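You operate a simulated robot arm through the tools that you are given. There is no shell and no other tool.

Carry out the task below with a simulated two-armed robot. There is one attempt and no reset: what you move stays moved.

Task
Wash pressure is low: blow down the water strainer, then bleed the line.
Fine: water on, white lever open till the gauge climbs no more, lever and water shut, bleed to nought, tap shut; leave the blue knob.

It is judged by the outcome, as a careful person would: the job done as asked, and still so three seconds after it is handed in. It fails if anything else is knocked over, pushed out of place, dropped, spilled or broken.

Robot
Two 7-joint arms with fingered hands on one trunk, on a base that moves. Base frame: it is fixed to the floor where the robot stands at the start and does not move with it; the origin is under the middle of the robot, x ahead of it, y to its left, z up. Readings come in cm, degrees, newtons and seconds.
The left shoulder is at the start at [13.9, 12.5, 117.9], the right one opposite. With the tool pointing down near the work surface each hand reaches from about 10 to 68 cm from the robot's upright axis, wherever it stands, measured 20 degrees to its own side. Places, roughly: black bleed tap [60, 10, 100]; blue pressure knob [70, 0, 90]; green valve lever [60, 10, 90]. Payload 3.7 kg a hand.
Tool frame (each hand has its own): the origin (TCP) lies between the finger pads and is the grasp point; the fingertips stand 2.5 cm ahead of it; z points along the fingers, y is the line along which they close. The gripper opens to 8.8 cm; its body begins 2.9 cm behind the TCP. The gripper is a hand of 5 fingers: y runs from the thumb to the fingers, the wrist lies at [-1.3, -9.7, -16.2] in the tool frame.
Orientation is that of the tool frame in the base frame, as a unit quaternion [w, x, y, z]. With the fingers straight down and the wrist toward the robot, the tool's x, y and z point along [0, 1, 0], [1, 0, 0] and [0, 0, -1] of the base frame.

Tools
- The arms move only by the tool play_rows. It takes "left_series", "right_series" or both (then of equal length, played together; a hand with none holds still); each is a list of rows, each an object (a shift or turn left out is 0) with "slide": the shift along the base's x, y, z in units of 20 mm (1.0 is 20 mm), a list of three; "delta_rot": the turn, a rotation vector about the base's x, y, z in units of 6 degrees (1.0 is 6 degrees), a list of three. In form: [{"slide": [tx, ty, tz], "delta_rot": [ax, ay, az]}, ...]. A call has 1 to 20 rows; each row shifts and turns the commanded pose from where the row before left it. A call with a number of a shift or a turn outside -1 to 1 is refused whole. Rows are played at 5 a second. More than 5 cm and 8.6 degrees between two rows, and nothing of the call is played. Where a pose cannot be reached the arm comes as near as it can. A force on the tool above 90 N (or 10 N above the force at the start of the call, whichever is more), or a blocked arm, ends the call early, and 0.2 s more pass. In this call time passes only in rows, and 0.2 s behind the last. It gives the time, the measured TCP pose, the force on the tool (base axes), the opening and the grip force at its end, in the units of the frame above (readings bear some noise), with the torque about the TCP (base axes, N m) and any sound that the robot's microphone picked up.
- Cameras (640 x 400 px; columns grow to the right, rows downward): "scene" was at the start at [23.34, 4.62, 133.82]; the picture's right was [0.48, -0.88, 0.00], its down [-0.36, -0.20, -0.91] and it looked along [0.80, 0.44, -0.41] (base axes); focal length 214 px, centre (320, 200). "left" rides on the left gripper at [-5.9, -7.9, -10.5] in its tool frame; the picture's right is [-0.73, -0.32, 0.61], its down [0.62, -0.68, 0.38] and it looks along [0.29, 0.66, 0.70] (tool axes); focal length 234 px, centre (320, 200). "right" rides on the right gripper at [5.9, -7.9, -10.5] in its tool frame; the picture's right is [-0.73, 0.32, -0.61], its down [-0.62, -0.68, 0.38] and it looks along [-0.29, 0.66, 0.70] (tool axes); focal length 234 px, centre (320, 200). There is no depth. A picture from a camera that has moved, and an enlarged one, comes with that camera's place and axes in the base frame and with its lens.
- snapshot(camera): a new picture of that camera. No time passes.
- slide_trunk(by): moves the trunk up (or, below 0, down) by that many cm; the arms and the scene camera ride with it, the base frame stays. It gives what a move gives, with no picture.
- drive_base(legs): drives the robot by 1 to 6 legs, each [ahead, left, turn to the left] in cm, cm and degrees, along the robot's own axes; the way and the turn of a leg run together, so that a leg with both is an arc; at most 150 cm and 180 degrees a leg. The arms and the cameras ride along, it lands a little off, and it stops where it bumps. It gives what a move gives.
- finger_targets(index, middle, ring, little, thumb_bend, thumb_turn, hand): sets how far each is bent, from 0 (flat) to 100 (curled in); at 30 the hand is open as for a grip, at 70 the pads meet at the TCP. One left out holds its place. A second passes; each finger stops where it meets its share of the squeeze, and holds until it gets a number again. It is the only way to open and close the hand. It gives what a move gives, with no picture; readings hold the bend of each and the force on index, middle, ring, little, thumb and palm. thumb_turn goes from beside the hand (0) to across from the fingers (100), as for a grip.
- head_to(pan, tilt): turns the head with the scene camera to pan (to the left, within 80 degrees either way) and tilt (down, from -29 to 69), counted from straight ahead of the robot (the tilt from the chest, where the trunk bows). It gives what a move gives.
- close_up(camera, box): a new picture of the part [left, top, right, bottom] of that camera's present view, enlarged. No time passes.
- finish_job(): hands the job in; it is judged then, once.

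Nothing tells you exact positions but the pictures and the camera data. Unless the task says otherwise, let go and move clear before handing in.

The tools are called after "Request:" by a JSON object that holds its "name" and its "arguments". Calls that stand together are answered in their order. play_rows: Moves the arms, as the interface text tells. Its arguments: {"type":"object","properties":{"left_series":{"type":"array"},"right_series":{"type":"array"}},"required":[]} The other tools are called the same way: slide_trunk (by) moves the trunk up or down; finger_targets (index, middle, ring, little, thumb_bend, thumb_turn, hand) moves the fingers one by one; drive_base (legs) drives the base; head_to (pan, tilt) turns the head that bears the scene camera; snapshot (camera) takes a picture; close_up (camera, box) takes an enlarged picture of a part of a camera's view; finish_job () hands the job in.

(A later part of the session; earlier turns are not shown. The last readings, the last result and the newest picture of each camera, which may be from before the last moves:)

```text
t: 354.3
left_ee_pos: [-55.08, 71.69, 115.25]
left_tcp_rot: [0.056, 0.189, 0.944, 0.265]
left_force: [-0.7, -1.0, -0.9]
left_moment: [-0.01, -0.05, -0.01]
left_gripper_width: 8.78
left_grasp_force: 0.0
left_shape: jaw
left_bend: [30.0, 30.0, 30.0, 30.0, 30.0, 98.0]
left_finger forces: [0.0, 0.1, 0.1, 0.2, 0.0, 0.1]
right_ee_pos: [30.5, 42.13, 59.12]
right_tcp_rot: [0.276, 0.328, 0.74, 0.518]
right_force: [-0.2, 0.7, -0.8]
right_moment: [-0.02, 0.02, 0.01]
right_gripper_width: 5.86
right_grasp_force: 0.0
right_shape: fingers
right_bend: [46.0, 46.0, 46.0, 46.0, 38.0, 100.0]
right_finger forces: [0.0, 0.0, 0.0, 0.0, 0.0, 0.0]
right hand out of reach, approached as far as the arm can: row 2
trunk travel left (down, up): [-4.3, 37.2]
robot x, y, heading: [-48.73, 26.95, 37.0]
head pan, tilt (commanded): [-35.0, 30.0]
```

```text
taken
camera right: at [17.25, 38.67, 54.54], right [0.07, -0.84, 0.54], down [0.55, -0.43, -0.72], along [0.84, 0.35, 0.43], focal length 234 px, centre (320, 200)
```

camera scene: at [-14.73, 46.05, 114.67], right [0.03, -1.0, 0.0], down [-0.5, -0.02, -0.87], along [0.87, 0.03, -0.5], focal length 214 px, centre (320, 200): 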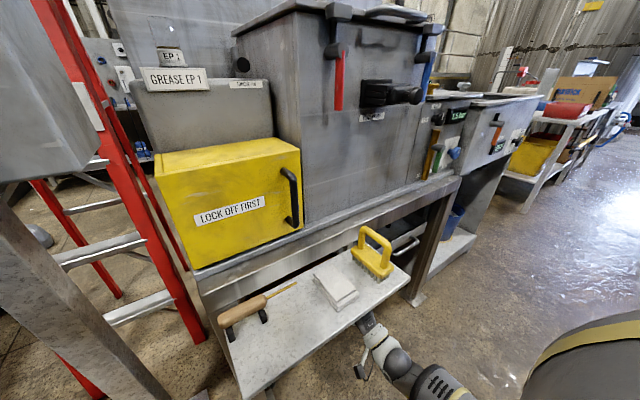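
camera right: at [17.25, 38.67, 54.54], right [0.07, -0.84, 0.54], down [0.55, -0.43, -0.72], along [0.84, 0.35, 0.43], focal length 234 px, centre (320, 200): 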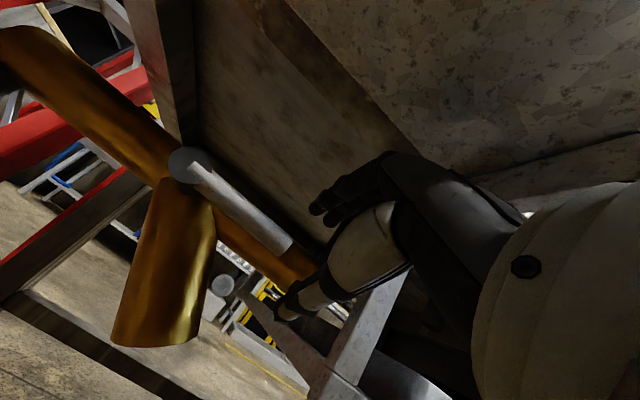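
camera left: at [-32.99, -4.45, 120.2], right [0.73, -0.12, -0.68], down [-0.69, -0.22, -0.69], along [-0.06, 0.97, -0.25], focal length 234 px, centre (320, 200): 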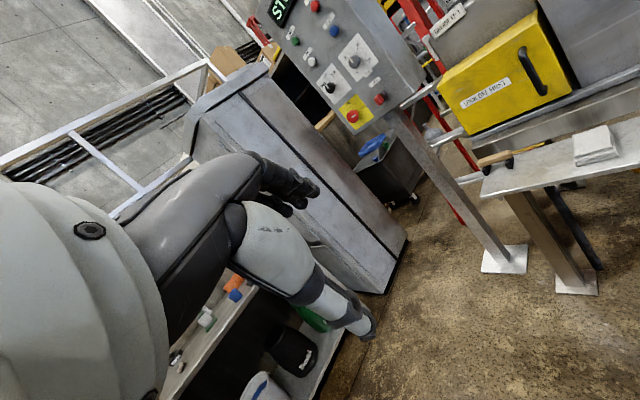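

Lever shut and hand free. I'll shift slightly left and down to clear the bracket, then back out with the base.

Request:
{"name": "play_rows", "arguments": {"right_series": [{"slide": [-0.6, 0.3, -0.2]}, {"slide": [-0.6, 0.3, -0.2]}, {"slide": [-0.6, 0.3, -0.1]}]}}

Request:
{"name": "drive_base", "arguments": {"legs": [[-32, 0, 0]]}}

Request:
{"name": "snapshot", "arguments": {"camera": "right"}}

Request:
{"name": "head_to", "arguments": {"pan": -25, "tilt": 30}}

Request:
{"name": "snapshot", "arguments": {"camera": "scene"}}

```text
t: 355.1
left_ee_pos: [-55.27, 71.73, 115.38]
left_tcp_rot: [0.055, 0.188, 0.944, 0.264]
left_force: [0.1, 0.0, 1.4]
left_moment: [0.03, -0.03, 0.03]
left_gripper_width: 8.79
left_grasp_force: 0.1
left_shape: jaw
left_bend: [30.0, 30.0, 30.0, 30.0, 30.0, 98.0]
left_finger forces: [0.0, 0.0, 0.0, 0.0, 0.1, 0.0]
right_ee_pos: [29.46, 41.36, 57.88]
right_tcp_rot: [0.277, 0.329, 0.739, 0.519]
right_force: [-0.6, -0.3, 0.2]
right_moment: [0.0, -0.01, -0.01]
right_gripper_width: 5.86
right_grasp_force: 0.1
right_shape: fingers
right_bend: [46.0, 46.0, 46.0, 46.0, 38.0, 100.0]
right_finger forces: [0.0, 0.1, 0.0, 0.1, 0.0, 0.0]
right hand out of reach, approached as far as the arm can: row 1, 2, 3
trunk travel left (down, up): [-4.3, 37.2]
robot x, y, heading: [-48.43, 27.08, 37.1]
head pan, tilt (commanded): [-35.0, 30.0]
```

```text
t: 357.2
left_ee_pos: [-80.81, 52.47, 115.36]
left_tcp_rot: [0.056, 0.188, 0.944, 0.265]
left_force: [-0.1, -0.2, 0.5]
left_moment: [0.01, 0.01, -0.02]
left_gripper_width: 8.79
left_grasp_force: 0.1
left_shape: jaw
left_bend: [30.0, 30.0, 30.0, 30.0, 30.0, 98.0]
left_finger forces: [0.1, 0.0, 0.0, 0.0, 0.0, 0.1]
right_ee_pos: [3.81, 22.15, 57.8]
right_tcp_rot: [0.275, 0.327, 0.74, 0.52]
right_force: [0.2, 0.2, 0.3]
right_moment: [-0.02, -0.02, -0.02]
right_gripper_width: 5.84
right_grasp_force: 0.1
right_shape: fingers
right_bend: [46.0, 46.0, 46.0, 46.0, 38.0, 100.0]
right_finger forces: [0.0, 0.1, 0.0, 0.0, 0.0, 0.1]
trunk travel left (down, up): [-4.3, 37.2]
robot x, y, heading: [-73.98, 7.84, 37.0]
head pan, tilt (commanded): [-35.0, 30.0]
```

```text
taken
camera right: at [-9.42, 18.63, 53.33], right [0.07, -0.84, 0.54], down [0.55, -0.42, -0.72], along [0.83, 0.35, 0.43], focal length 234 px, centre (320, 200)
```

right: 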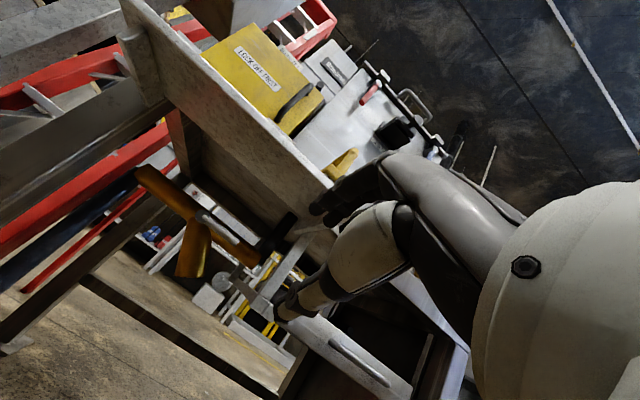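

```text
t: 357.9
left_ee_pos: [-80.75, 52.46, 115.3]
left_tcp_rot: [0.056, 0.187, 0.944, 0.265]
left_force: [-0.2, -0.1, 0.0]
left_moment: [0.02, 0.03, -0.02]
left_gripper_width: 8.8
left_grasp_force: 0.0
left_shape: jaw
left_bend: [30.0, 30.0, 30.0, 30.0, 30.0, 98.0]
left_finger forces: [0.0, 0.0, 0.0, 0.0, 0.0, 0.1]
right_ee_pos: [3.84, 22.22, 57.81]
right_tcp_rot: [0.275, 0.328, 0.74, 0.519]
right_force: [-0.1, -0.8, -0.3]
right_moment: [0.04, 0.02, -0.03]
right_gripper_width: 5.83
right_grasp_force: 0.2
right_shape: fingers
right_bend: [46.0, 46.0, 46.0, 46.0, 38.0, 100.0]
right_finger forces: [0.0, 0.0, 0.0, 0.0, 0.1, 0.0]
trunk travel left (down, up): [-4.3, 37.2]
robot x, y, heading: [-74.12, 7.77, 37.4]
head pan, tilt (commanded): [-25.0, 30.0]
```

```text
taken
camera scene: at [-40.54, 28.38, 114.67], right [0.21, -0.98, 0.0], down [-0.49, -0.1, -0.87], along [0.85, 0.18, -0.5], focal length 214 px, centre (320, 200)
```

scene: 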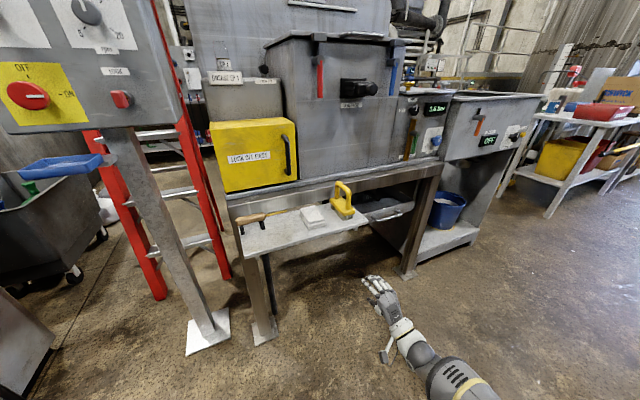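

Clear of the shelf, nothing disturbed. Checking the lever state and gauge once more.

Request:
{"name": "close_up", "arguments": {"camera": "right", "box": [110, 140, 330, 320]}}

Request:
{"name": "close_up", "arguments": {"camera": "scene", "box": [390, 80, 470, 170]}}

```text
2.22 times, centred on (220, 230) of right
camera zoom: at [-9.41, 18.64, 53.31], right [0.07, -0.84, 0.54], down [0.55, -0.42, -0.72], along [0.83, 0.35, 0.43], focal length 520 px, centre (542, 133)
```

zoom: 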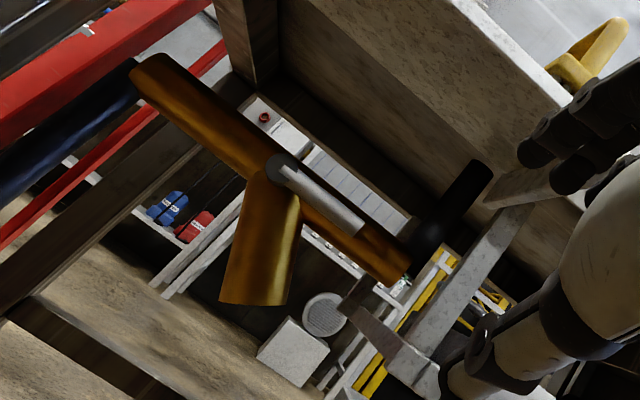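

```text
4.44 times, centred on (430, 125) of scene
camera zoom: at [-40.54, 28.38, 114.67], right [0.21, -0.98, 0.0], down [-0.49, -0.1, -0.87], along [0.85, 0.18, -0.5], focal length 953 px, centre (-169, 533)
```

zoom: 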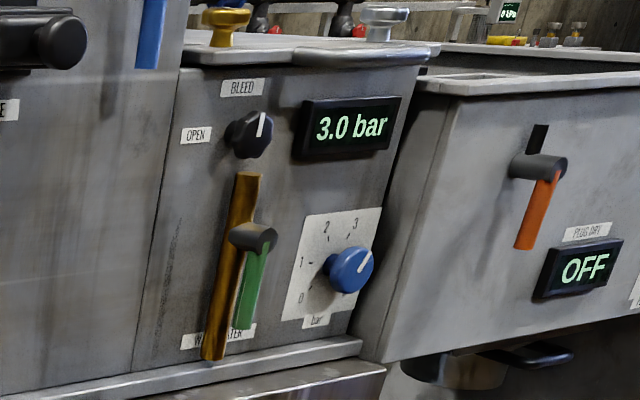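

White lever is shut exactly as at first; gauge reads 3.0 bar. Now back to the panel to shut the green lever: raise the trunk and move right.

Request:
{"name": "slide_trunk", "arguments": {"by": 18}}

Request:
{"name": "drive_base", "arguments": {"legs": [[0, -69, 0], [0, 0, 8.2]]}}

Request:
{"name": "head_to", "arguments": {"pan": 0, "tilt": 35}}

Request:
{"name": "snapshot", "arguments": {"camera": "scene"}}

```text
t: 359.9
left_ee_pos: [-80.72, 52.41, 133.34]
left_tcp_rot: [0.055, 0.188, 0.944, 0.265]
left_force: [0.3, 0.2, -0.2]
left_moment: [-0.04, 0.03, -0.01]
left_gripper_width: 8.75
left_grasp_force: 0.2
left_shape: jaw
left_bend: [30.0, 30.0, 30.0, 30.0, 30.0, 98.0]
left_finger forces: [0.0, 0.0, 0.1, 0.0, 0.1, 0.1]
right_ee_pos: [5.0, 23.11, 82.27]
right_tcp_rot: [0.296, 0.313, 0.71, 0.556]
right_force: [0.3, 0.3, -0.3]
right_moment: [-0.05, 0.02, 0.03]
right_gripper_width: 5.88
right_grasp_force: 0.1
right_shape: fingers
right_bend: [46.0, 46.0, 46.0, 46.0, 38.0, 100.0]
right_finger forces: [0.0, 0.1, 0.0, 0.0, 0.0, 0.0]
trunk travel left (down, up): [-22.3, 19.2]
robot x, y, heading: [-74.3, 8.1, 37.3]
head pan, tilt (commanded): [-25.0, 30.0]
```

```text
t: 367.0
left_ee_pos: [-45.99, -3.2, 133.4]
left_tcp_rot: [0.04, 0.129, 0.954, 0.267]
left_force: [0.0, -0.5, 0.3]
left_moment: [0.0, 0.02, 0.01]
left_gripper_width: 8.76
left_grasp_force: 0.0
left_shape: jaw
left_bend: [30.0, 30.0, 30.0, 30.0, 30.0, 98.0]
left_finger forces: [0.1, 0.1, 0.1, 0.0, 0.0, 0.0]
right_ee_pos: [42.74, -21.72, 82.42]
right_tcp_rot: [0.261, 0.268, 0.729, 0.574]
right_force: [0.5, 0.7, -0.4]
right_moment: [0.01, 0.04, 0.0]
right_gripper_width: 5.86
right_grasp_force: 0.0
right_shape: fingers
right_bend: [46.0, 46.0, 46.0, 46.0, 38.0, 100.0]
right_finger forces: [0.0, 0.1, 0.0, 0.1, 0.0, 0.1]
trunk travel left (down, up): [-22.3, 19.2]
robot x, y, heading: [-33.86, -46.77, 44.3]
head pan, tilt (commanded): [-25.0, 30.0]
```

```text
t: 367.9
left_ee_pos: [-46.07, -3.31, 133.25]
left_tcp_rot: [0.039, 0.128, 0.954, 0.268]
left_force: [0.2, 0.3, -0.7]
left_moment: [-0.01, 0.0, 0.0]
left_gripper_width: 8.77
left_grasp_force: 0.1
left_shape: jaw
left_bend: [30.0, 30.0, 30.0, 30.0, 30.0, 98.0]
left_finger forces: [0.1, 0.1, 0.0, 0.0, 0.0, 0.0]
right_ee_pos: [42.8, -21.75, 82.53]
right_tcp_rot: [0.261, 0.268, 0.728, 0.575]
right_force: [0.3, -0.5, 0.1]
right_moment: [-0.03, -0.02, 0.02]
right_gripper_width: 5.85
right_grasp_force: 0.0
right_shape: fingers
right_bend: [46.0, 46.0, 46.0, 46.0, 38.0, 100.0]
right_finger forces: [0.1, 0.1, 0.0, 0.0, 0.0, 0.0]
trunk travel left (down, up): [-22.3, 19.2]
robot x, y, heading: [-34.03, -46.78, 44.3]
head pan, tilt (commanded): [0.0, 35.0]
```

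```text
taken
camera scene: at [-18.2, -31.61, 134.65], right [0.7, -0.72, 0.0], down [-0.41, -0.4, -0.82], along [0.59, 0.57, -0.57], focal length 214 px, centre (320, 200)
```

scene: 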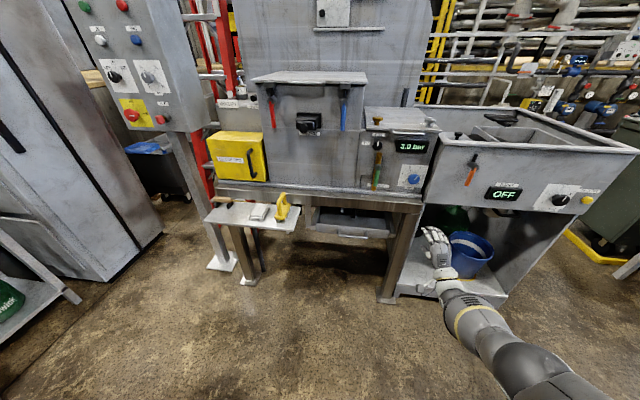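

Now rolling the hand to the handshake pose (thumb left, fingers right) used at the end of the green lever's travel.

Request:
{"name": "play_rows", "arguments": {"right_series": [{"slide": [-0.355, 0.12, 0.145], "delta_rot": [0.568, 0.577, 0.122]}, {"slide": [-0.355, 0.12, 0.145], "delta_rot": [0.568, 0.577, 0.122]}, {"slide": [-0.355, 0.12, 0.145], "delta_rot": [0.568, 0.577, 0.122]}, {"slide": [-0.355, 0.12, 0.145], "delta_rot": [0.568, 0.577, 0.122]}, {"slide": [-0.355, 0.12, 0.145], "delta_rot": [0.568, 0.577, 0.122]}, {"slide": [-0.355, 0.12, 0.145], "delta_rot": [0.568, 0.577, 0.122]}, {"slide": [-0.355, 0.12, 0.145], "delta_rot": [0.568, 0.577, 0.122]}, {"slide": [-0.355, 0.12, 0.145], "delta_rot": [0.568, 0.577, 0.122]}, {"slide": [-0.355, 0.12, 0.145], "delta_rot": [0.568, 0.577, 0.122]}, {"slide": [-0.355, 0.12, 0.145], "delta_rot": [0.568, 0.577, 0.122]}, {"slide": [-0.355, 0.12, 0.145], "delta_rot": [0.568, 0.577, 0.122]}, {"slide": [-0.355, 0.12, 0.145], "delta_rot": [0.568, 0.577, 0.122]}, {"slide": [-0.355, 0.12, 0.145], "delta_rot": [0.568, 0.577, 0.122]}, {"slide": [-0.355, 0.12, 0.145], "delta_rot": [0.568, 0.577, 0.122]}, {"slide": [-0.355, 0.12, 0.145], "delta_rot": [0.568, 0.577, 0.122]}, {"slide": [-0.355, 0.12, 0.145], "delta_rot": [0.568, 0.577, 0.122]}, {"slide": [-0.355, 0.12, 0.145], "delta_rot": [0.568, 0.577, 0.122]}, {"slide": [-0.355, 0.12, 0.145], "delta_rot": [0.568, 0.577, 0.122]}, {"slide": [-0.355, 0.12, 0.145], "delta_rot": [0.568, 0.577, 0.122]}]}}

Request:
{"name": "finger_targets", "arguments": {"hand": "right", "index": 38, "middle": 38, "ring": 38, "little": 38, "thumb_bend": 35, "thumb_turn": 98}}

Request:
{"name": "snapshot", "arguments": {"camera": "right"}}

```text
t: 371.9
left_ee_pos: [-46.07, -3.26, 133.32]
left_tcp_rot: [0.04, 0.129, 0.954, 0.267]
left_force: [0.0, -0.1, -0.4]
left_moment: [0.03, -0.01, 0.01]
left_gripper_width: 8.78
left_grasp_force: 0.0
left_shape: jaw
left_bend: [30.0, 30.0, 30.0, 30.0, 30.0, 98.0]
left_finger forces: [0.0, 0.1, 0.0, 0.1, 0.0, 0.0]
right_ee_pos: [29.21, -17.08, 88.12]
right_tcp_rot: [-0.392, 0.532, 0.372, 0.652]
right_force: [-0.1, -1.1, -0.3]
right_moment: [0.01, -0.03, 0.01]
right_gripper_width: 5.86
right_grasp_force: 0.1
right_shape: fingers
right_bend: [46.0, 46.0, 46.0, 46.0, 38.0, 100.0]
right_finger forces: [0.0, 0.0, 0.1, 0.0, 0.0, 0.0]
trunk travel left (down, up): [-22.3, 19.2]
robot x, y, heading: [-33.71, -46.64, 44.4]
head pan, tilt (commanded): [0.0, 35.0]
```

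```text
t: 372.9
left_ee_pos: [-45.92, -3.29, 133.27]
left_tcp_rot: [0.039, 0.128, 0.954, 0.267]
left_force: [-0.3, -0.3, 0.1]
left_moment: [-0.04, -0.02, 0.0]
left_gripper_width: 8.77
left_grasp_force: 0.1
left_shape: jaw
left_bend: [30.0, 30.0, 30.0, 30.0, 30.0, 98.0]
left_finger forces: [0.0, 0.1, 0.0, 0.0, 0.0, 0.0]
right_ee_pos: [29.29, -17.16, 87.98]
right_tcp_rot: [-0.391, 0.532, 0.372, 0.652]
right_force: [0.9, 0.1, -1.2]
right_moment: [0.02, -0.01, 0.0]
right_gripper_width: 7.08
right_grasp_force: 0.0
right_shape: fingers
right_bend: [38.0, 38.0, 38.0, 38.0, 35.0, 96.0]
right_finger forces: [0.0, 0.0, 0.1, 0.0, 0.0, 0.1]
trunk travel left (down, up): [-22.3, 19.2]
robot x, y, heading: [-33.8, -46.75, 44.2]
head pan, tilt (commanded): [0.0, 35.0]
```

```text
taken
camera right: at [17.07, -23.98, 91.62], right [0.14, -0.6, -0.79], down [-0.38, 0.7, -0.6], along [0.91, 0.39, -0.13], focal length 234 px, centre (320, 200)
```

right: 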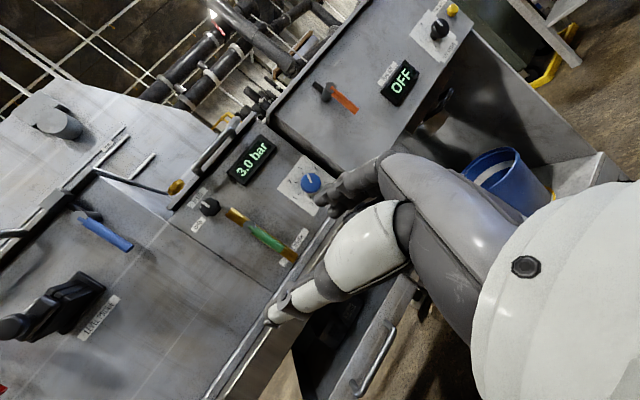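

Request:
{"name": "drive_base", "arguments": {"legs": [[23, 0, 0]]}}

Request:
{"name": "snapshot", "arguments": {"camera": "right"}}

Request:
{"name": "close_up", "arguments": {"camera": "scene", "box": [340, 110, 520, 250]}}

```text
t: 374.6
left_ee_pos: [-30.07, 12.36, 133.27]
left_tcp_rot: [0.04, 0.128, 0.954, 0.267]
left_force: [0.8, -0.2, -0.2]
left_moment: [-0.02, 0.05, 0.0]
left_gripper_width: 8.81
left_grasp_force: 0.1
left_shape: jaw
left_bend: [30.0, 30.0, 30.0, 30.0, 30.0, 98.0]
left_finger forces: [0.0, 0.1, 0.1, 0.1, 0.0, 0.0]
right_ee_pos: [45.28, -1.53, 87.9]
right_tcp_rot: [-0.393, 0.531, 0.372, 0.652]
right_force: [-0.3, 0.6, 0.2]
right_moment: [0.01, -0.05, 0.01]
right_gripper_width: 7.09
right_grasp_force: 0.2
right_shape: fingers
right_bend: [38.0, 38.0, 38.0, 38.0, 35.0, 96.0]
right_finger forces: [0.0, 0.1, 0.0, 0.0, 0.1, 0.0]
trunk travel left (down, up): [-22.3, 19.2]
robot x, y, heading: [-17.4, -31.02, 44.3]
head pan, tilt (commanded): [0.0, 35.0]
```

```text
taken
camera right: at [32.99, -8.3, 91.59], right [0.14, -0.6, -0.79], down [-0.38, 0.7, -0.6], along [0.91, 0.39, -0.13], focal length 234 px, centre (320, 200)
```

right: 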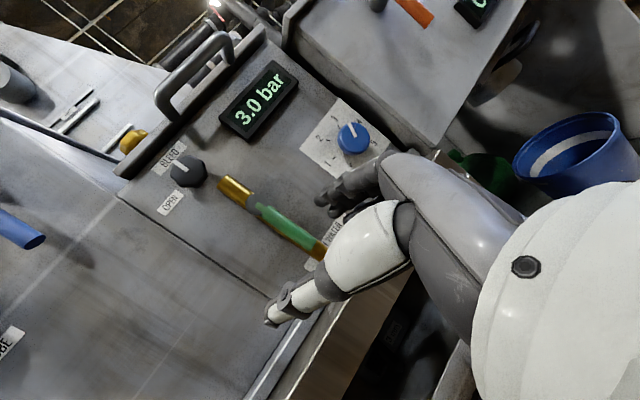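

```text
2.86 times, centred on (430, 180) of scene
camera zoom: at [-2.24, -15.98, 134.64], right [0.7, -0.72, 0.0], down [-0.41, -0.4, -0.82], along [0.59, 0.57, -0.57], focal length 613 px, centre (6, 257)
```

zoom: 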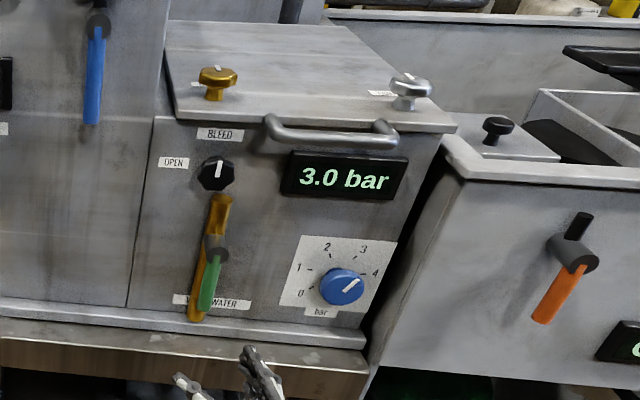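

Request:
{"name": "play_rows", "arguments": {"right_series": [{"slide": [0.75, 0.59, 0]}, {"slide": [0.75, 0.59, 0]}, {"slide": [0.75, 0.59, 0]}, {"slide": [0.75, 0.59, 0]}, {"slide": [0.75, 0.59, 0]}]}}

Request:
{"name": "snapshot", "arguments": {"camera": "right"}}

Request:
{"name": "close_up", "arguments": {"camera": "scene", "box": [360, 130, 500, 240]}}

```text
t: 375.8
left_ee_pos: [-30.15, 12.28, 133.32]
left_tcp_rot: [0.039, 0.127, 0.954, 0.269]
left_force: [0.0, 0.5, -0.1]
left_moment: [0.0, 0.03, 0.0]
left_gripper_width: 8.79
left_grasp_force: 0.2
left_shape: jaw
left_bend: [30.0, 30.0, 30.0, 30.0, 30.0, 98.0]
left_finger forces: [0.1, 0.0, 0.0, 0.0, 0.0, 0.1]
right_ee_pos: [52.7, 4.23, 87.86]
right_tcp_rot: [-0.391, 0.531, 0.373, 0.652]
right_force: [0.7, 0.4, -0.3]
right_moment: [0.0, -0.02, 0.02]
right_gripper_width: 7.09
right_grasp_force: 0.0
right_shape: fingers
right_bend: [38.0, 38.0, 38.0, 38.0, 35.0, 96.0]
right_finger forces: [0.1, 0.0, 0.0, 0.1, 0.0, 0.0]
trunk travel left (down, up): [-22.3, 19.2]
robot x, y, heading: [-17.7, -31.19, 44.3]
head pan, tilt (commanded): [0.0, 35.0]
```

```text
taken
camera right: at [40.51, -2.57, 91.53], right [0.14, -0.6, -0.79], down [-0.38, 0.7, -0.6], along [0.91, 0.39, -0.13], focal length 234 px, centre (320, 200)
```

right: 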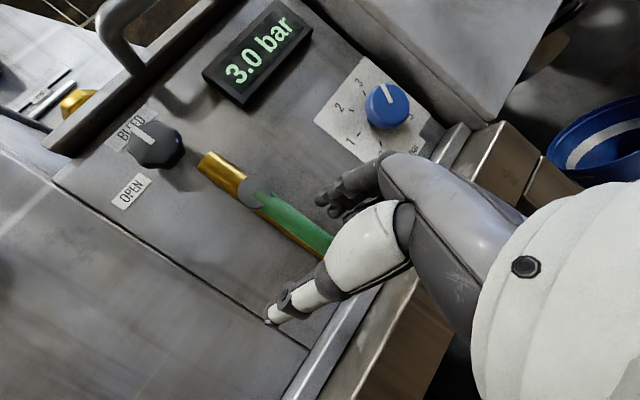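

```text
3.64 times, centred on (430, 185) of scene
camera zoom: at [-2.28, -16.01, 134.64], right [0.7, -0.72, 0.0], down [-0.41, -0.4, -0.82], along [0.59, 0.57, -0.57], focal length 780 px, centre (-80, 254)
```

zoom: 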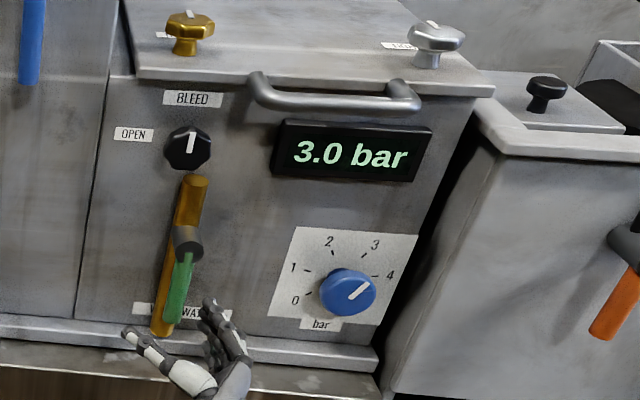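

Request:
{"name": "play_rows", "arguments": {"right_series": [{"slide": [0.6, 0.5, 0]}, {"slide": [0.6, 0.5, 0]}, {"slide": [0.6, 0.5, 0]}]}}

Request:
{"name": "finger_targets", "arguments": {"hand": "right", "index": 75, "middle": 75, "ring": 75, "little": 75, "thumb_bend": 72}}

Request:
{"name": "snapshot", "arguments": {"camera": "right"}}

Request:
{"name": "close_up", "arguments": {"camera": "scene", "box": [360, 130, 500, 240]}}

```text
t: 376.6
left_ee_pos: [-30.02, 12.26, 133.26]
left_tcp_rot: [0.039, 0.127, 0.954, 0.268]
left_force: [-0.4, -0.2, 0.0]
left_moment: [-0.03, -0.03, -0.01]
left_gripper_width: 8.78
left_grasp_force: 0.1
left_shape: jaw
left_bend: [30.0, 30.0, 30.0, 30.0, 30.0, 98.0]
left_finger forces: [0.1, 0.1, 0.0, 0.0, 0.0, 0.1]
right_ee_pos: [56.33, 7.42, 87.81]
right_tcp_rot: [-0.392, 0.531, 0.373, 0.652]
right_force: [0.1, 0.1, -0.1]
right_moment: [-0.04, -0.03, 0.02]
right_gripper_width: 7.07
right_grasp_force: 0.0
right_shape: fingers
right_bend: [38.0, 38.0, 38.0, 38.0, 35.0, 96.0]
right_finger forces: [0.0, 0.1, 0.0, 0.0, 0.1, 0.0]
trunk travel left (down, up): [-22.3, 19.2]
robot x, y, heading: [-18.05, -31.36, 44.4]
head pan, tilt (commanded): [0.0, 35.0]
```

```text
t: 377.6
left_ee_pos: [-29.66, 12.29, 133.22]
left_tcp_rot: [0.038, 0.128, 0.954, 0.268]
left_force: [-0.7, 0.3, -0.4]
left_moment: [-0.03, 0.0, 0.01]
left_gripper_width: 8.78
left_grasp_force: 0.0
left_shape: jaw
left_bend: [30.0, 30.0, 30.0, 30.0, 30.0, 98.0]
left_finger forces: [0.1, 0.0, 0.1, 0.0, 0.0, 0.0]
right_ee_pos: [56.81, 7.42, 87.95]
right_tcp_rot: [-0.392, 0.531, 0.372, 0.653]
right_force: [43.9, 13.4, 4.8]
right_moment: [0.15, -0.6, -0.08]
right_gripper_width: 0.31
right_grasp_force: 21.9
right_shape: fingers
right_bend: [73.0, 72.0, 72.0, 72.0, 72.0, 100.0]
right_finger forces: [13.0, 9.4, 11.1, 10.6, 0.4, 0.1]
trunk travel left (down, up): [-22.3, 19.2]
robot x, y, heading: [-17.91, -31.26, 44.2]
head pan, tilt (commanded): [0.0, 35.0]
```

```text
taken
camera right: at [44.54, 0.62, 91.52], right [0.14, -0.6, -0.79], down [-0.38, 0.7, -0.6], along [0.91, 0.39, -0.13], focal length 234 px, centre (320, 200)
```

right: 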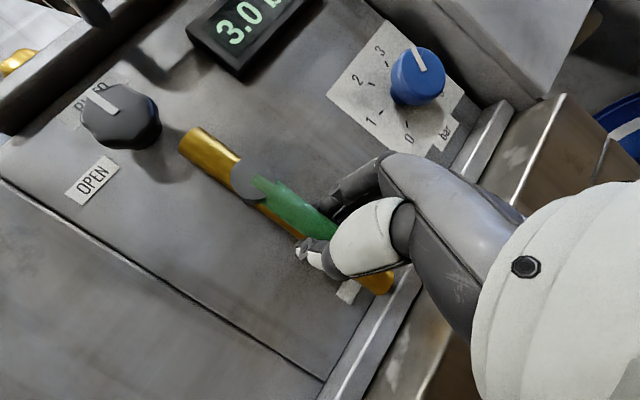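

```text
3.64 times, centred on (430, 185) of scene
camera zoom: at [-1.85, -15.92, 134.6], right [0.7, -0.72, 0.0], down [-0.41, -0.4, -0.82], along [0.58, 0.57, -0.58], focal length 780 px, centre (-80, 254)
```

zoom: 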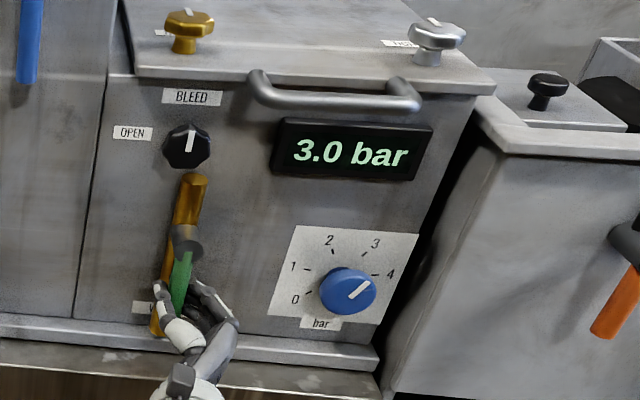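

Gripped, but pulling a bit hard on the lever; I'll ease forward slightly, then turn it back up.

Request:
{"name": "play_rows", "arguments": {"right_series": [{"slide": [0.3, 0.15, 0]}, {"slide": [0.162, -0.222, 0.012], "delta_rot": [-0.674, -0.49, 0]}, {"slide": [0.16, -0.22, 0.036], "delta_rot": [-0.674, -0.49, 0]}, {"slide": [0.158, -0.217, 0.06], "delta_rot": [-0.674, -0.49, 0]}, {"slide": [0.154, -0.212, 0.083], "delta_rot": [-0.674, -0.49, 0]}, {"slide": [0.149, -0.206, 0.105], "delta_rot": [-0.674, -0.49, 0]}, {"slide": [0.144, -0.197, 0.127], "delta_rot": [-0.674, -0.49, 0]}, {"slide": [0.136, -0.188, 0.147], "delta_rot": [-0.674, -0.49, 0]}, {"slide": [0.128, -0.176, 0.168], "delta_rot": [-0.674, -0.49, 0]}, {"slide": [0.119, -0.164, 0.186], "delta_rot": [-0.674, -0.49, 0]}]}}

Request:
{"name": "close_up", "arguments": {"camera": "scene", "box": [360, 130, 500, 240]}}

Request:
{"name": "snapshot", "arguments": {"camera": "right"}}

```text
t: 379.8
left_ee_pos: [-29.91, 12.36, 133.31]
left_tcp_rot: [0.038, 0.127, 0.954, 0.267]
left_force: [0.2, 1.0, 0.3]
left_moment: [0.01, 0.0, -0.03]
left_gripper_width: 8.79
left_grasp_force: 0.0
left_shape: jaw
left_bend: [30.0, 30.0, 30.0, 30.0, 30.0, 98.0]
left_finger forces: [0.0, 0.0, 0.0, 0.0, 0.0, 0.0]
right_ee_pos: [59.59, 4.15, 89.62]
right_tcp_rot: [-0.114, 0.466, 0.635, 0.605]
right_force: [16.3, 15.1, -1.9]
right_moment: [0.09, -0.2, 0.24]
right_gripper_width: 0.03
right_grasp_force: 15.2
right_shape: fingers
right_bend: [74.0, 73.0, 73.0, 73.0, 69.0, 100.0]
right_finger forces: [7.3, 6.0, 6.5, 7.0, 3.7, 0.0]
trunk travel left (down, up): [-22.3, 19.2]
robot x, y, heading: [-17.61, -30.85, 44.2]
head pan, tilt (commanded): [0.0, 35.0]
```

```text
3.64 times, centred on (430, 185) of scene
camera zoom: at [-2.08, -15.84, 134.6], right [0.7, -0.72, 0.0], down [-0.41, -0.4, -0.82], along [0.58, 0.57, -0.58], focal length 780 px, centre (-80, 254)
```

zoom: 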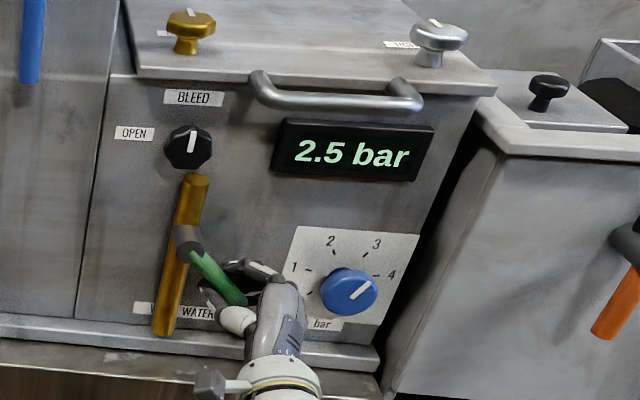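

```text
taken
camera right: at [46.27, -0.95, 91.15], right [0.37, -0.92, -0.15], down [0.0, 0.17, -0.99], along [0.93, 0.37, 0.06], focal length 234 px, centre (320, 200)
```

right: 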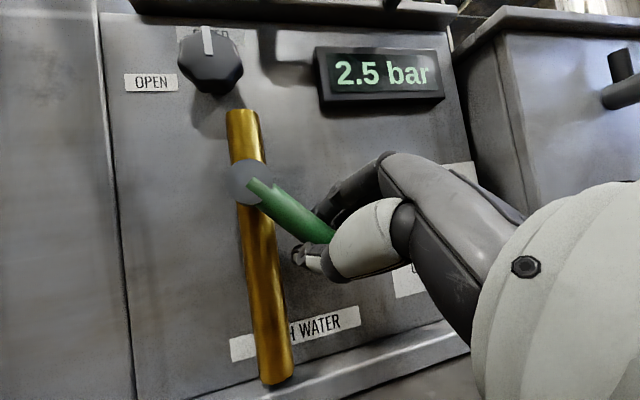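

Closing well; continuing up to horizontal.

Request:
{"name": "play_rows", "arguments": {"right_series": [{"slide": [0.109, -0.15, 0.203], "delta_rot": [-0.674, -0.49, 0]}, {"slide": [0.099, -0.136, 0.218], "delta_rot": [-0.674, -0.49, 0]}, {"slide": [0.087, -0.119, 0.232], "delta_rot": [-0.674, -0.49, 0]}, {"slide": [0.075, -0.103, 0.244], "delta_rot": [-0.674, -0.49, 0]}, {"slide": [0.062, -0.085, 0.254], "delta_rot": [-0.674, -0.49, 0]}, {"slide": [0.049, -0.067, 0.262], "delta_rot": [-0.674, -0.49, 0]}, {"slide": [0.035, -0.048, 0.268], "delta_rot": [-0.674, -0.49, 0]}, {"slide": [0.021, -0.029, 0.272], "delta_rot": [-0.674, -0.49, 0]}]}}

Request:
{"name": "close_up", "arguments": {"camera": "scene", "box": [360, 130, 500, 240]}}

Request:
{"name": "snapshot", "arguments": {"camera": "right"}}

```text
t: 381.6
left_ee_pos: [-29.86, 12.52, 133.42]
left_tcp_rot: [0.038, 0.128, 0.955, 0.267]
left_force: [1.0, 0.7, 0.2]
left_moment: [-0.04, -0.02, 0.0]
left_gripper_width: 8.77
left_grasp_force: 0.2
left_shape: jaw
left_bend: [30.0, 30.0, 30.0, 30.0, 30.0, 98.0]
left_finger forces: [0.0, 0.1, 0.0, 0.1, 0.1, 0.1]
right_ee_pos: [60.7, 2.88, 93.5]
right_tcp_rot: [0.149, 0.347, 0.788, 0.486]
right_force: [11.1, 16.0, -5.1]
right_moment: [-0.07, -0.03, 0.3]
right_gripper_width: 0.04
right_grasp_force: 14.6
right_shape: fingers
right_bend: [74.0, 73.0, 73.0, 73.0, 68.0, 100.0]
right_finger forces: [6.5, 5.9, 5.6, 6.1, 4.9, 0.0]
trunk travel left (down, up): [-22.3, 19.2]
robot x, y, heading: [-17.47, -31.2, 44.3]
head pan, tilt (commanded): [0.0, 35.0]
```

```text
3.64 times, centred on (430, 185) of scene
camera zoom: at [-2.1, -15.79, 134.6], right [0.7, -0.72, 0.0], down [-0.41, -0.4, -0.82], along [0.58, 0.57, -0.58], focal length 780 px, centre (-80, 254)
```

zoom: 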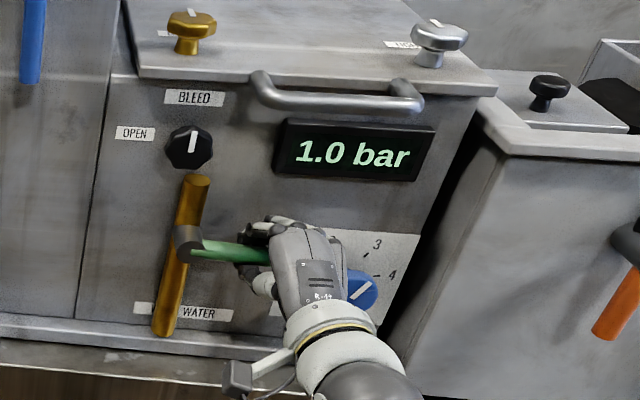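

```text
taken
camera right: at [47.28, -2.24, 92.34], right [0.3, -0.81, 0.5], down [0.39, -0.37, -0.84], along [0.87, 0.45, 0.21], focal length 234 px, centre (320, 200)
```

right: 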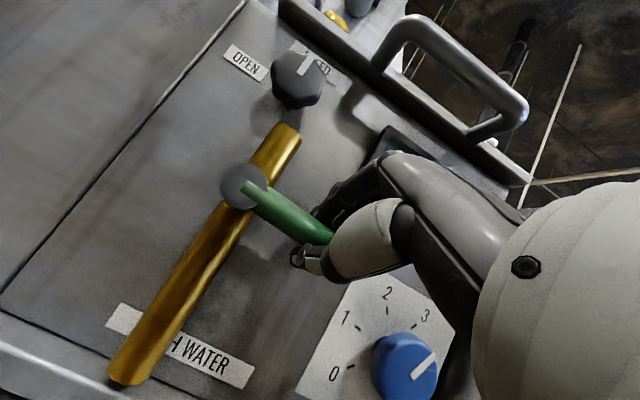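

Nearly horizontal. A last nudge up to the stop.

Request:
{"name": "play_rows", "arguments": {"right_series": [{"slide": [0.007, -0.01, 0.275], "delta_rot": [-0.5, -0.36, 0]}, {"slide": [0, 0, 0.25]}]}}

Request:
{"name": "close_up", "arguments": {"camera": "scene", "box": [360, 130, 500, 240]}}

Request:
{"name": "close_up", "arguments": {"camera": "right", "box": [150, 100, 400, 300]}}

```text
t: 382.2
left_ee_pos: [-29.77, 12.59, 133.18]
left_tcp_rot: [0.038, 0.128, 0.955, 0.266]
left_force: [0.2, 0.0, 0.9]
left_moment: [0.02, 0.01, 0.0]
left_gripper_width: 8.78
left_grasp_force: 0.0
left_shape: jaw
left_bend: [30.0, 30.0, 30.0, 30.0, 30.0, 98.0]
left_finger forces: [0.1, 0.1, 0.0, 0.0, 0.0, 0.0]
right_ee_pos: [60.74, 2.88, 93.92]
right_tcp_rot: [0.171, 0.334, 0.799, 0.469]
right_force: [14.1, 21.3, -15.7]
right_moment: [-0.06, 0.1, 0.35]
right_gripper_width: 0.13
right_grasp_force: 15.7
right_shape: fingers
right_bend: [74.0, 73.0, 73.0, 73.0, 67.0, 100.0]
right_finger forces: [6.6, 7.1, 7.1, 5.1, 6.4, 0.0]
trunk travel left (down, up): [-22.3, 19.2]
robot x, y, heading: [-17.73, -31.34, 44.4]
head pan, tilt (commanded): [0.0, 35.0]
```

```text
3.64 times, centred on (430, 185) of scene
camera zoom: at [-1.91, -15.66, 134.52], right [0.7, -0.72, 0.0], down [-0.41, -0.4, -0.82], along [0.58, 0.57, -0.58], focal length 780 px, centre (-80, 254)
```

zoom: 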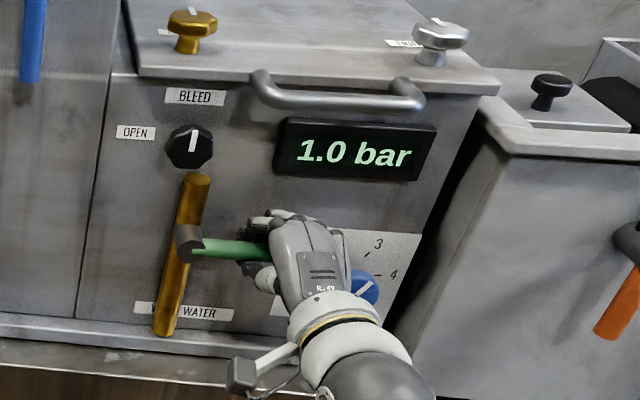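

```text
2.00 times, centred on (275, 200) of right
camera zoom: at [47.34, -2.35, 92.72], right [0.29, -0.78, 0.55], down [0.42, -0.42, -0.81], along [0.86, 0.46, 0.21], focal length 468 px, centre (410, 200)
```

zoom: 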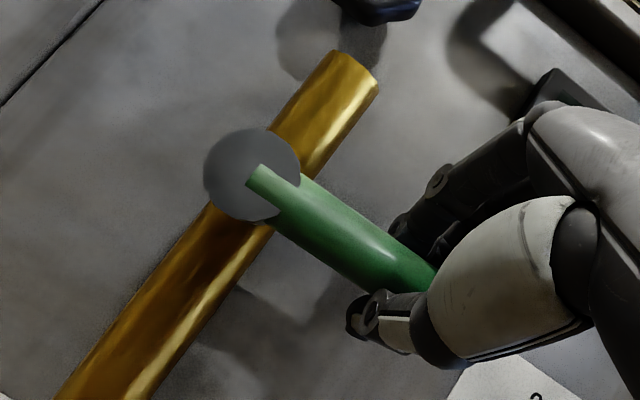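

The green lever is against its closed stop, same angle as at the start. Releasing and retreating along the approach line.

Request:
{"name": "finger_targets", "arguments": {"hand": "right", "index": 46, "middle": 46, "ring": 46, "little": 46, "thumb_bend": 42}}

Request:
{"name": "play_rows", "arguments": {"right_series": [{"slide": [-0.5, -0.42, 0.3]}, {"slide": [-0.5, -0.42, 0.3]}, {"slide": [-0.5, -0.42, 0.3]}, {"slide": [-0.5, -0.42, 0.3]}, {"slide": [-0.5, -0.42, 0.3]}, {"slide": [-0.6, -0.5, 0.2]}, {"slide": [-0.6, -0.5, 0.2]}, {"slide": [-0.6, -0.5, 0.2]}, {"slide": [-0.6, -0.5, 0]}, {"slide": [-0.6, -0.5, 0]}]}}

Request:
{"name": "close_up", "arguments": {"camera": "scene", "box": [340, 110, 520, 250]}}

Request:
{"name": "snapshot", "arguments": {"camera": "right"}}

```text
t: 383.2
left_ee_pos: [-30.06, 12.23, 133.32]
left_tcp_rot: [0.039, 0.127, 0.954, 0.268]
left_force: [-0.5, 0.5, -0.3]
left_moment: [0.0, 0.0, 0.03]
left_gripper_width: 8.75
left_grasp_force: 0.0
left_shape: jaw
left_bend: [30.0, 30.0, 30.0, 30.0, 30.0, 98.0]
left_finger forces: [0.0, 0.1, 0.0, 0.0, 0.0, 0.0]
right_ee_pos: [60.63, 2.61, 94.6]
right_tcp_rot: [0.172, 0.333, 0.797, 0.474]
right_force: [0.8, -0.4, -0.5]
right_moment: [0.0, 0.02, -0.01]
right_gripper_width: 5.44
right_grasp_force: 0.1
right_shape: fingers
right_bend: [46.0, 46.0, 46.0, 46.0, 42.0, 97.0]
right_finger forces: [0.1, 0.0, 0.1, 0.1, 0.1, 0.1]
trunk travel left (down, up): [-22.3, 19.2]
robot x, y, heading: [-17.85, -31.2, 44.3]
head pan, tilt (commanded): [0.0, 35.0]
```

```text
t: 385.4
left_ee_pos: [-30.12, 12.11, 133.34]
left_tcp_rot: [0.039, 0.127, 0.954, 0.268]
left_force: [0.4, 0.8, -0.5]
left_moment: [0.01, 0.0, 0.0]
left_gripper_width: 8.78
left_grasp_force: 0.0
left_shape: jaw
left_bend: [30.0, 30.0, 30.0, 30.0, 30.0, 98.0]
left_finger forces: [0.0, 0.1, 0.0, 0.0, 0.0, 0.1]
right_ee_pos: [49.57, -6.43, 98.8]
right_tcp_rot: [0.173, 0.333, 0.796, 0.475]
right_force: [0.8, 0.3, -0.1]
right_moment: [0.01, 0.0, -0.02]
right_gripper_width: 5.44
right_grasp_force: 0.0
right_shape: fingers
right_bend: [46.0, 46.0, 46.0, 46.0, 42.0, 97.0]
right_finger forces: [0.0, 0.0, 0.0, 0.1, 0.0, 0.0]
trunk travel left (down, up): [-22.3, 19.2]
robot x, y, heading: [-17.89, -31.4, 44.3]
head pan, tilt (commanded): [0.0, 35.0]
```

```text
2.86 times, centred on (430, 180) of scene
camera zoom: at [-2.32, -16.05, 134.66], right [0.7, -0.72, 0.0], down [-0.41, -0.4, -0.82], along [0.59, 0.57, -0.57], focal length 613 px, centre (6, 257)
```

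zoom: 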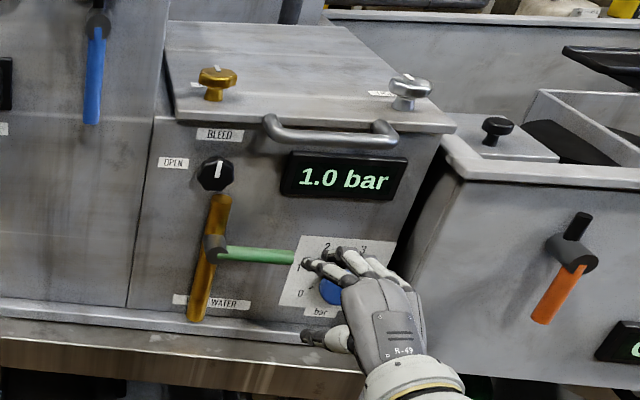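

```text
taken
camera right: at [36.15, -11.66, 97.36], right [0.28, -0.79, 0.55], down [0.42, -0.41, -0.81], along [0.86, 0.46, 0.22], focal length 234 px, centre (320, 200)
```

right: 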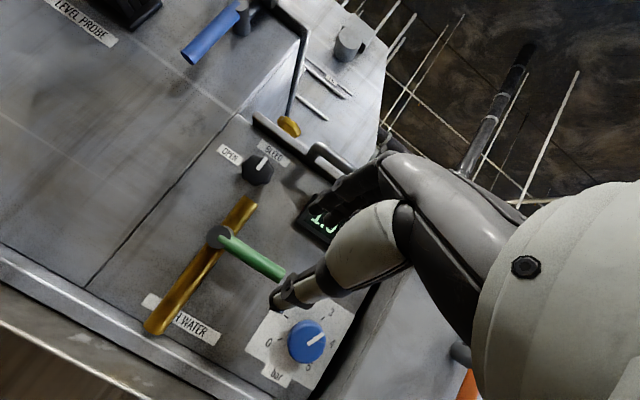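

Green is shut, 1.0 bar remains in the line. The bleed tap is best turned with the left hand (its knuckles stay clear of the lid handle and green lever). First I'll back off and tuck the right arm.

Request:
{"name": "drive_base", "arguments": {"legs": [[-22, 0, 0]]}}

Request:
{"name": "play_rows", "arguments": {"right_series": [{"slide": [-0.66, -0.65, 0.75], "delta_rot": [-0.498, 0.511, 0]}, {"slide": [-0.66, -0.65, 0.75], "delta_rot": [-0.498, 0.511, 0]}, {"slide": [-0.66, -0.65, 0.75], "delta_rot": [-0.498, 0.511, 0]}, {"slide": [-0.66, -0.65, 0.75], "delta_rot": [-0.498, 0.511, 0]}, {"slide": [-0.66, -0.65, 0.75], "delta_rot": [-0.498, 0.511, 0]}, {"slide": [-0.66, -0.65, 0.75], "delta_rot": [-0.498, 0.511, 0]}, {"slide": [-0.66, -0.65, 0.75], "delta_rot": [-0.498, 0.511, 0]}, {"slide": [-0.66, -0.65, 0.75], "delta_rot": [-0.498, 0.511, 0]}, {"slide": [-0.66, -0.65, 0.75], "delta_rot": [-0.498, 0.511, 0]}, {"slide": [-0.66, -0.65, 0.75], "delta_rot": [-0.498, 0.511, 0]}, {"slide": [-0.66, -0.65, 0.75], "delta_rot": [-0.498, 0.511, 0]}, {"slide": [-0.66, -0.65, 0.75], "delta_rot": [-0.498, 0.511, 0]}, {"slide": [-0.66, -0.65, 0.75], "delta_rot": [-0.498, 0.511, 0]}, {"slide": [-0.66, -0.65, 0.75], "delta_rot": [-0.498, 0.511, 0]}]}}

Request:
{"name": "snapshot", "arguments": {"camera": "scene"}}

```text
t: 387.1
left_ee_pos: [-46.32, -3.68, 133.27]
left_tcp_rot: [0.039, 0.127, 0.954, 0.27]
left_force: [-0.8, 0.6, -0.1]
left_moment: [-0.01, -0.02, -0.01]
left_gripper_width: 8.77
left_grasp_force: 0.0
left_shape: jaw
left_bend: [30.0, 30.0, 30.0, 30.0, 30.0, 98.0]
left_finger forces: [0.1, 0.1, 0.1, 0.0, 0.0, 0.0]
right_ee_pos: [33.3, -22.24, 98.67]
right_tcp_rot: [0.173, 0.333, 0.797, 0.474]
right_force: [1.2, -0.2, 0.0]
right_moment: [-0.04, -0.02, 0.0]
right_gripper_width: 5.45
right_grasp_force: 0.2
right_shape: fingers
right_bend: [46.0, 46.0, 46.0, 46.0, 42.0, 97.0]
right_finger forces: [0.1, 0.0, 0.0, 0.0, 0.0, 0.1]
trunk travel left (down, up): [-22.3, 19.2]
robot x, y, heading: [-34.07, -47.0, 44.7]
head pan, tilt (commanded): [0.0, 35.0]
```

```text
t: 390.1
left_ee_pos: [-46.39, -3.71, 133.52]
left_tcp_rot: [0.039, 0.127, 0.954, 0.268]
left_force: [1.1, 0.3, -0.2]
left_moment: [-0.01, 0.0, 0.03]
left_gripper_width: 8.78
left_grasp_force: 0.1
left_shape: jaw
left_bend: [30.0, 30.0, 30.0, 30.0, 30.0, 98.0]
left_finger forces: [0.0, 0.0, 0.0, 0.1, 0.0, 0.0]
right_ee_pos: [15.69, -40.3, 119.8]
right_tcp_rot: [-0.021, 0.397, 0.917, 0.012]
right_force: [0.3, -0.5, -0.8]
right_moment: [-0.02, 0.01, -0.04]
right_gripper_width: 5.48
right_grasp_force: 0.0
right_shape: fingers
right_bend: [46.0, 46.0, 46.0, 46.0, 42.0, 97.0]
right_finger forces: [0.1, 0.1, 0.0, 0.1, 0.1, 0.0]
right hand out of reach, approached as far as the arm can: row 9
trunk travel left (down, up): [-22.3, 19.2]
robot x, y, heading: [-33.96, -47.14, 44.3]
head pan, tilt (commanded): [0.0, 35.0]
```

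```text
taken
camera scene: at [-18.57, -31.88, 134.66], right [0.7, -0.71, 0.0], down [-0.41, -0.4, -0.82], along [0.59, 0.57, -0.57], focal length 214 px, centre (320, 200)
```

scene: 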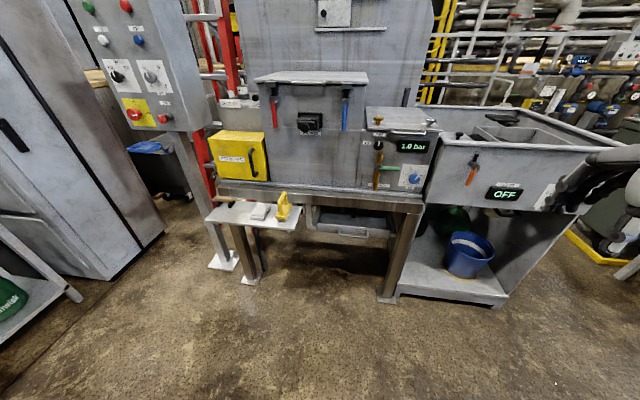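

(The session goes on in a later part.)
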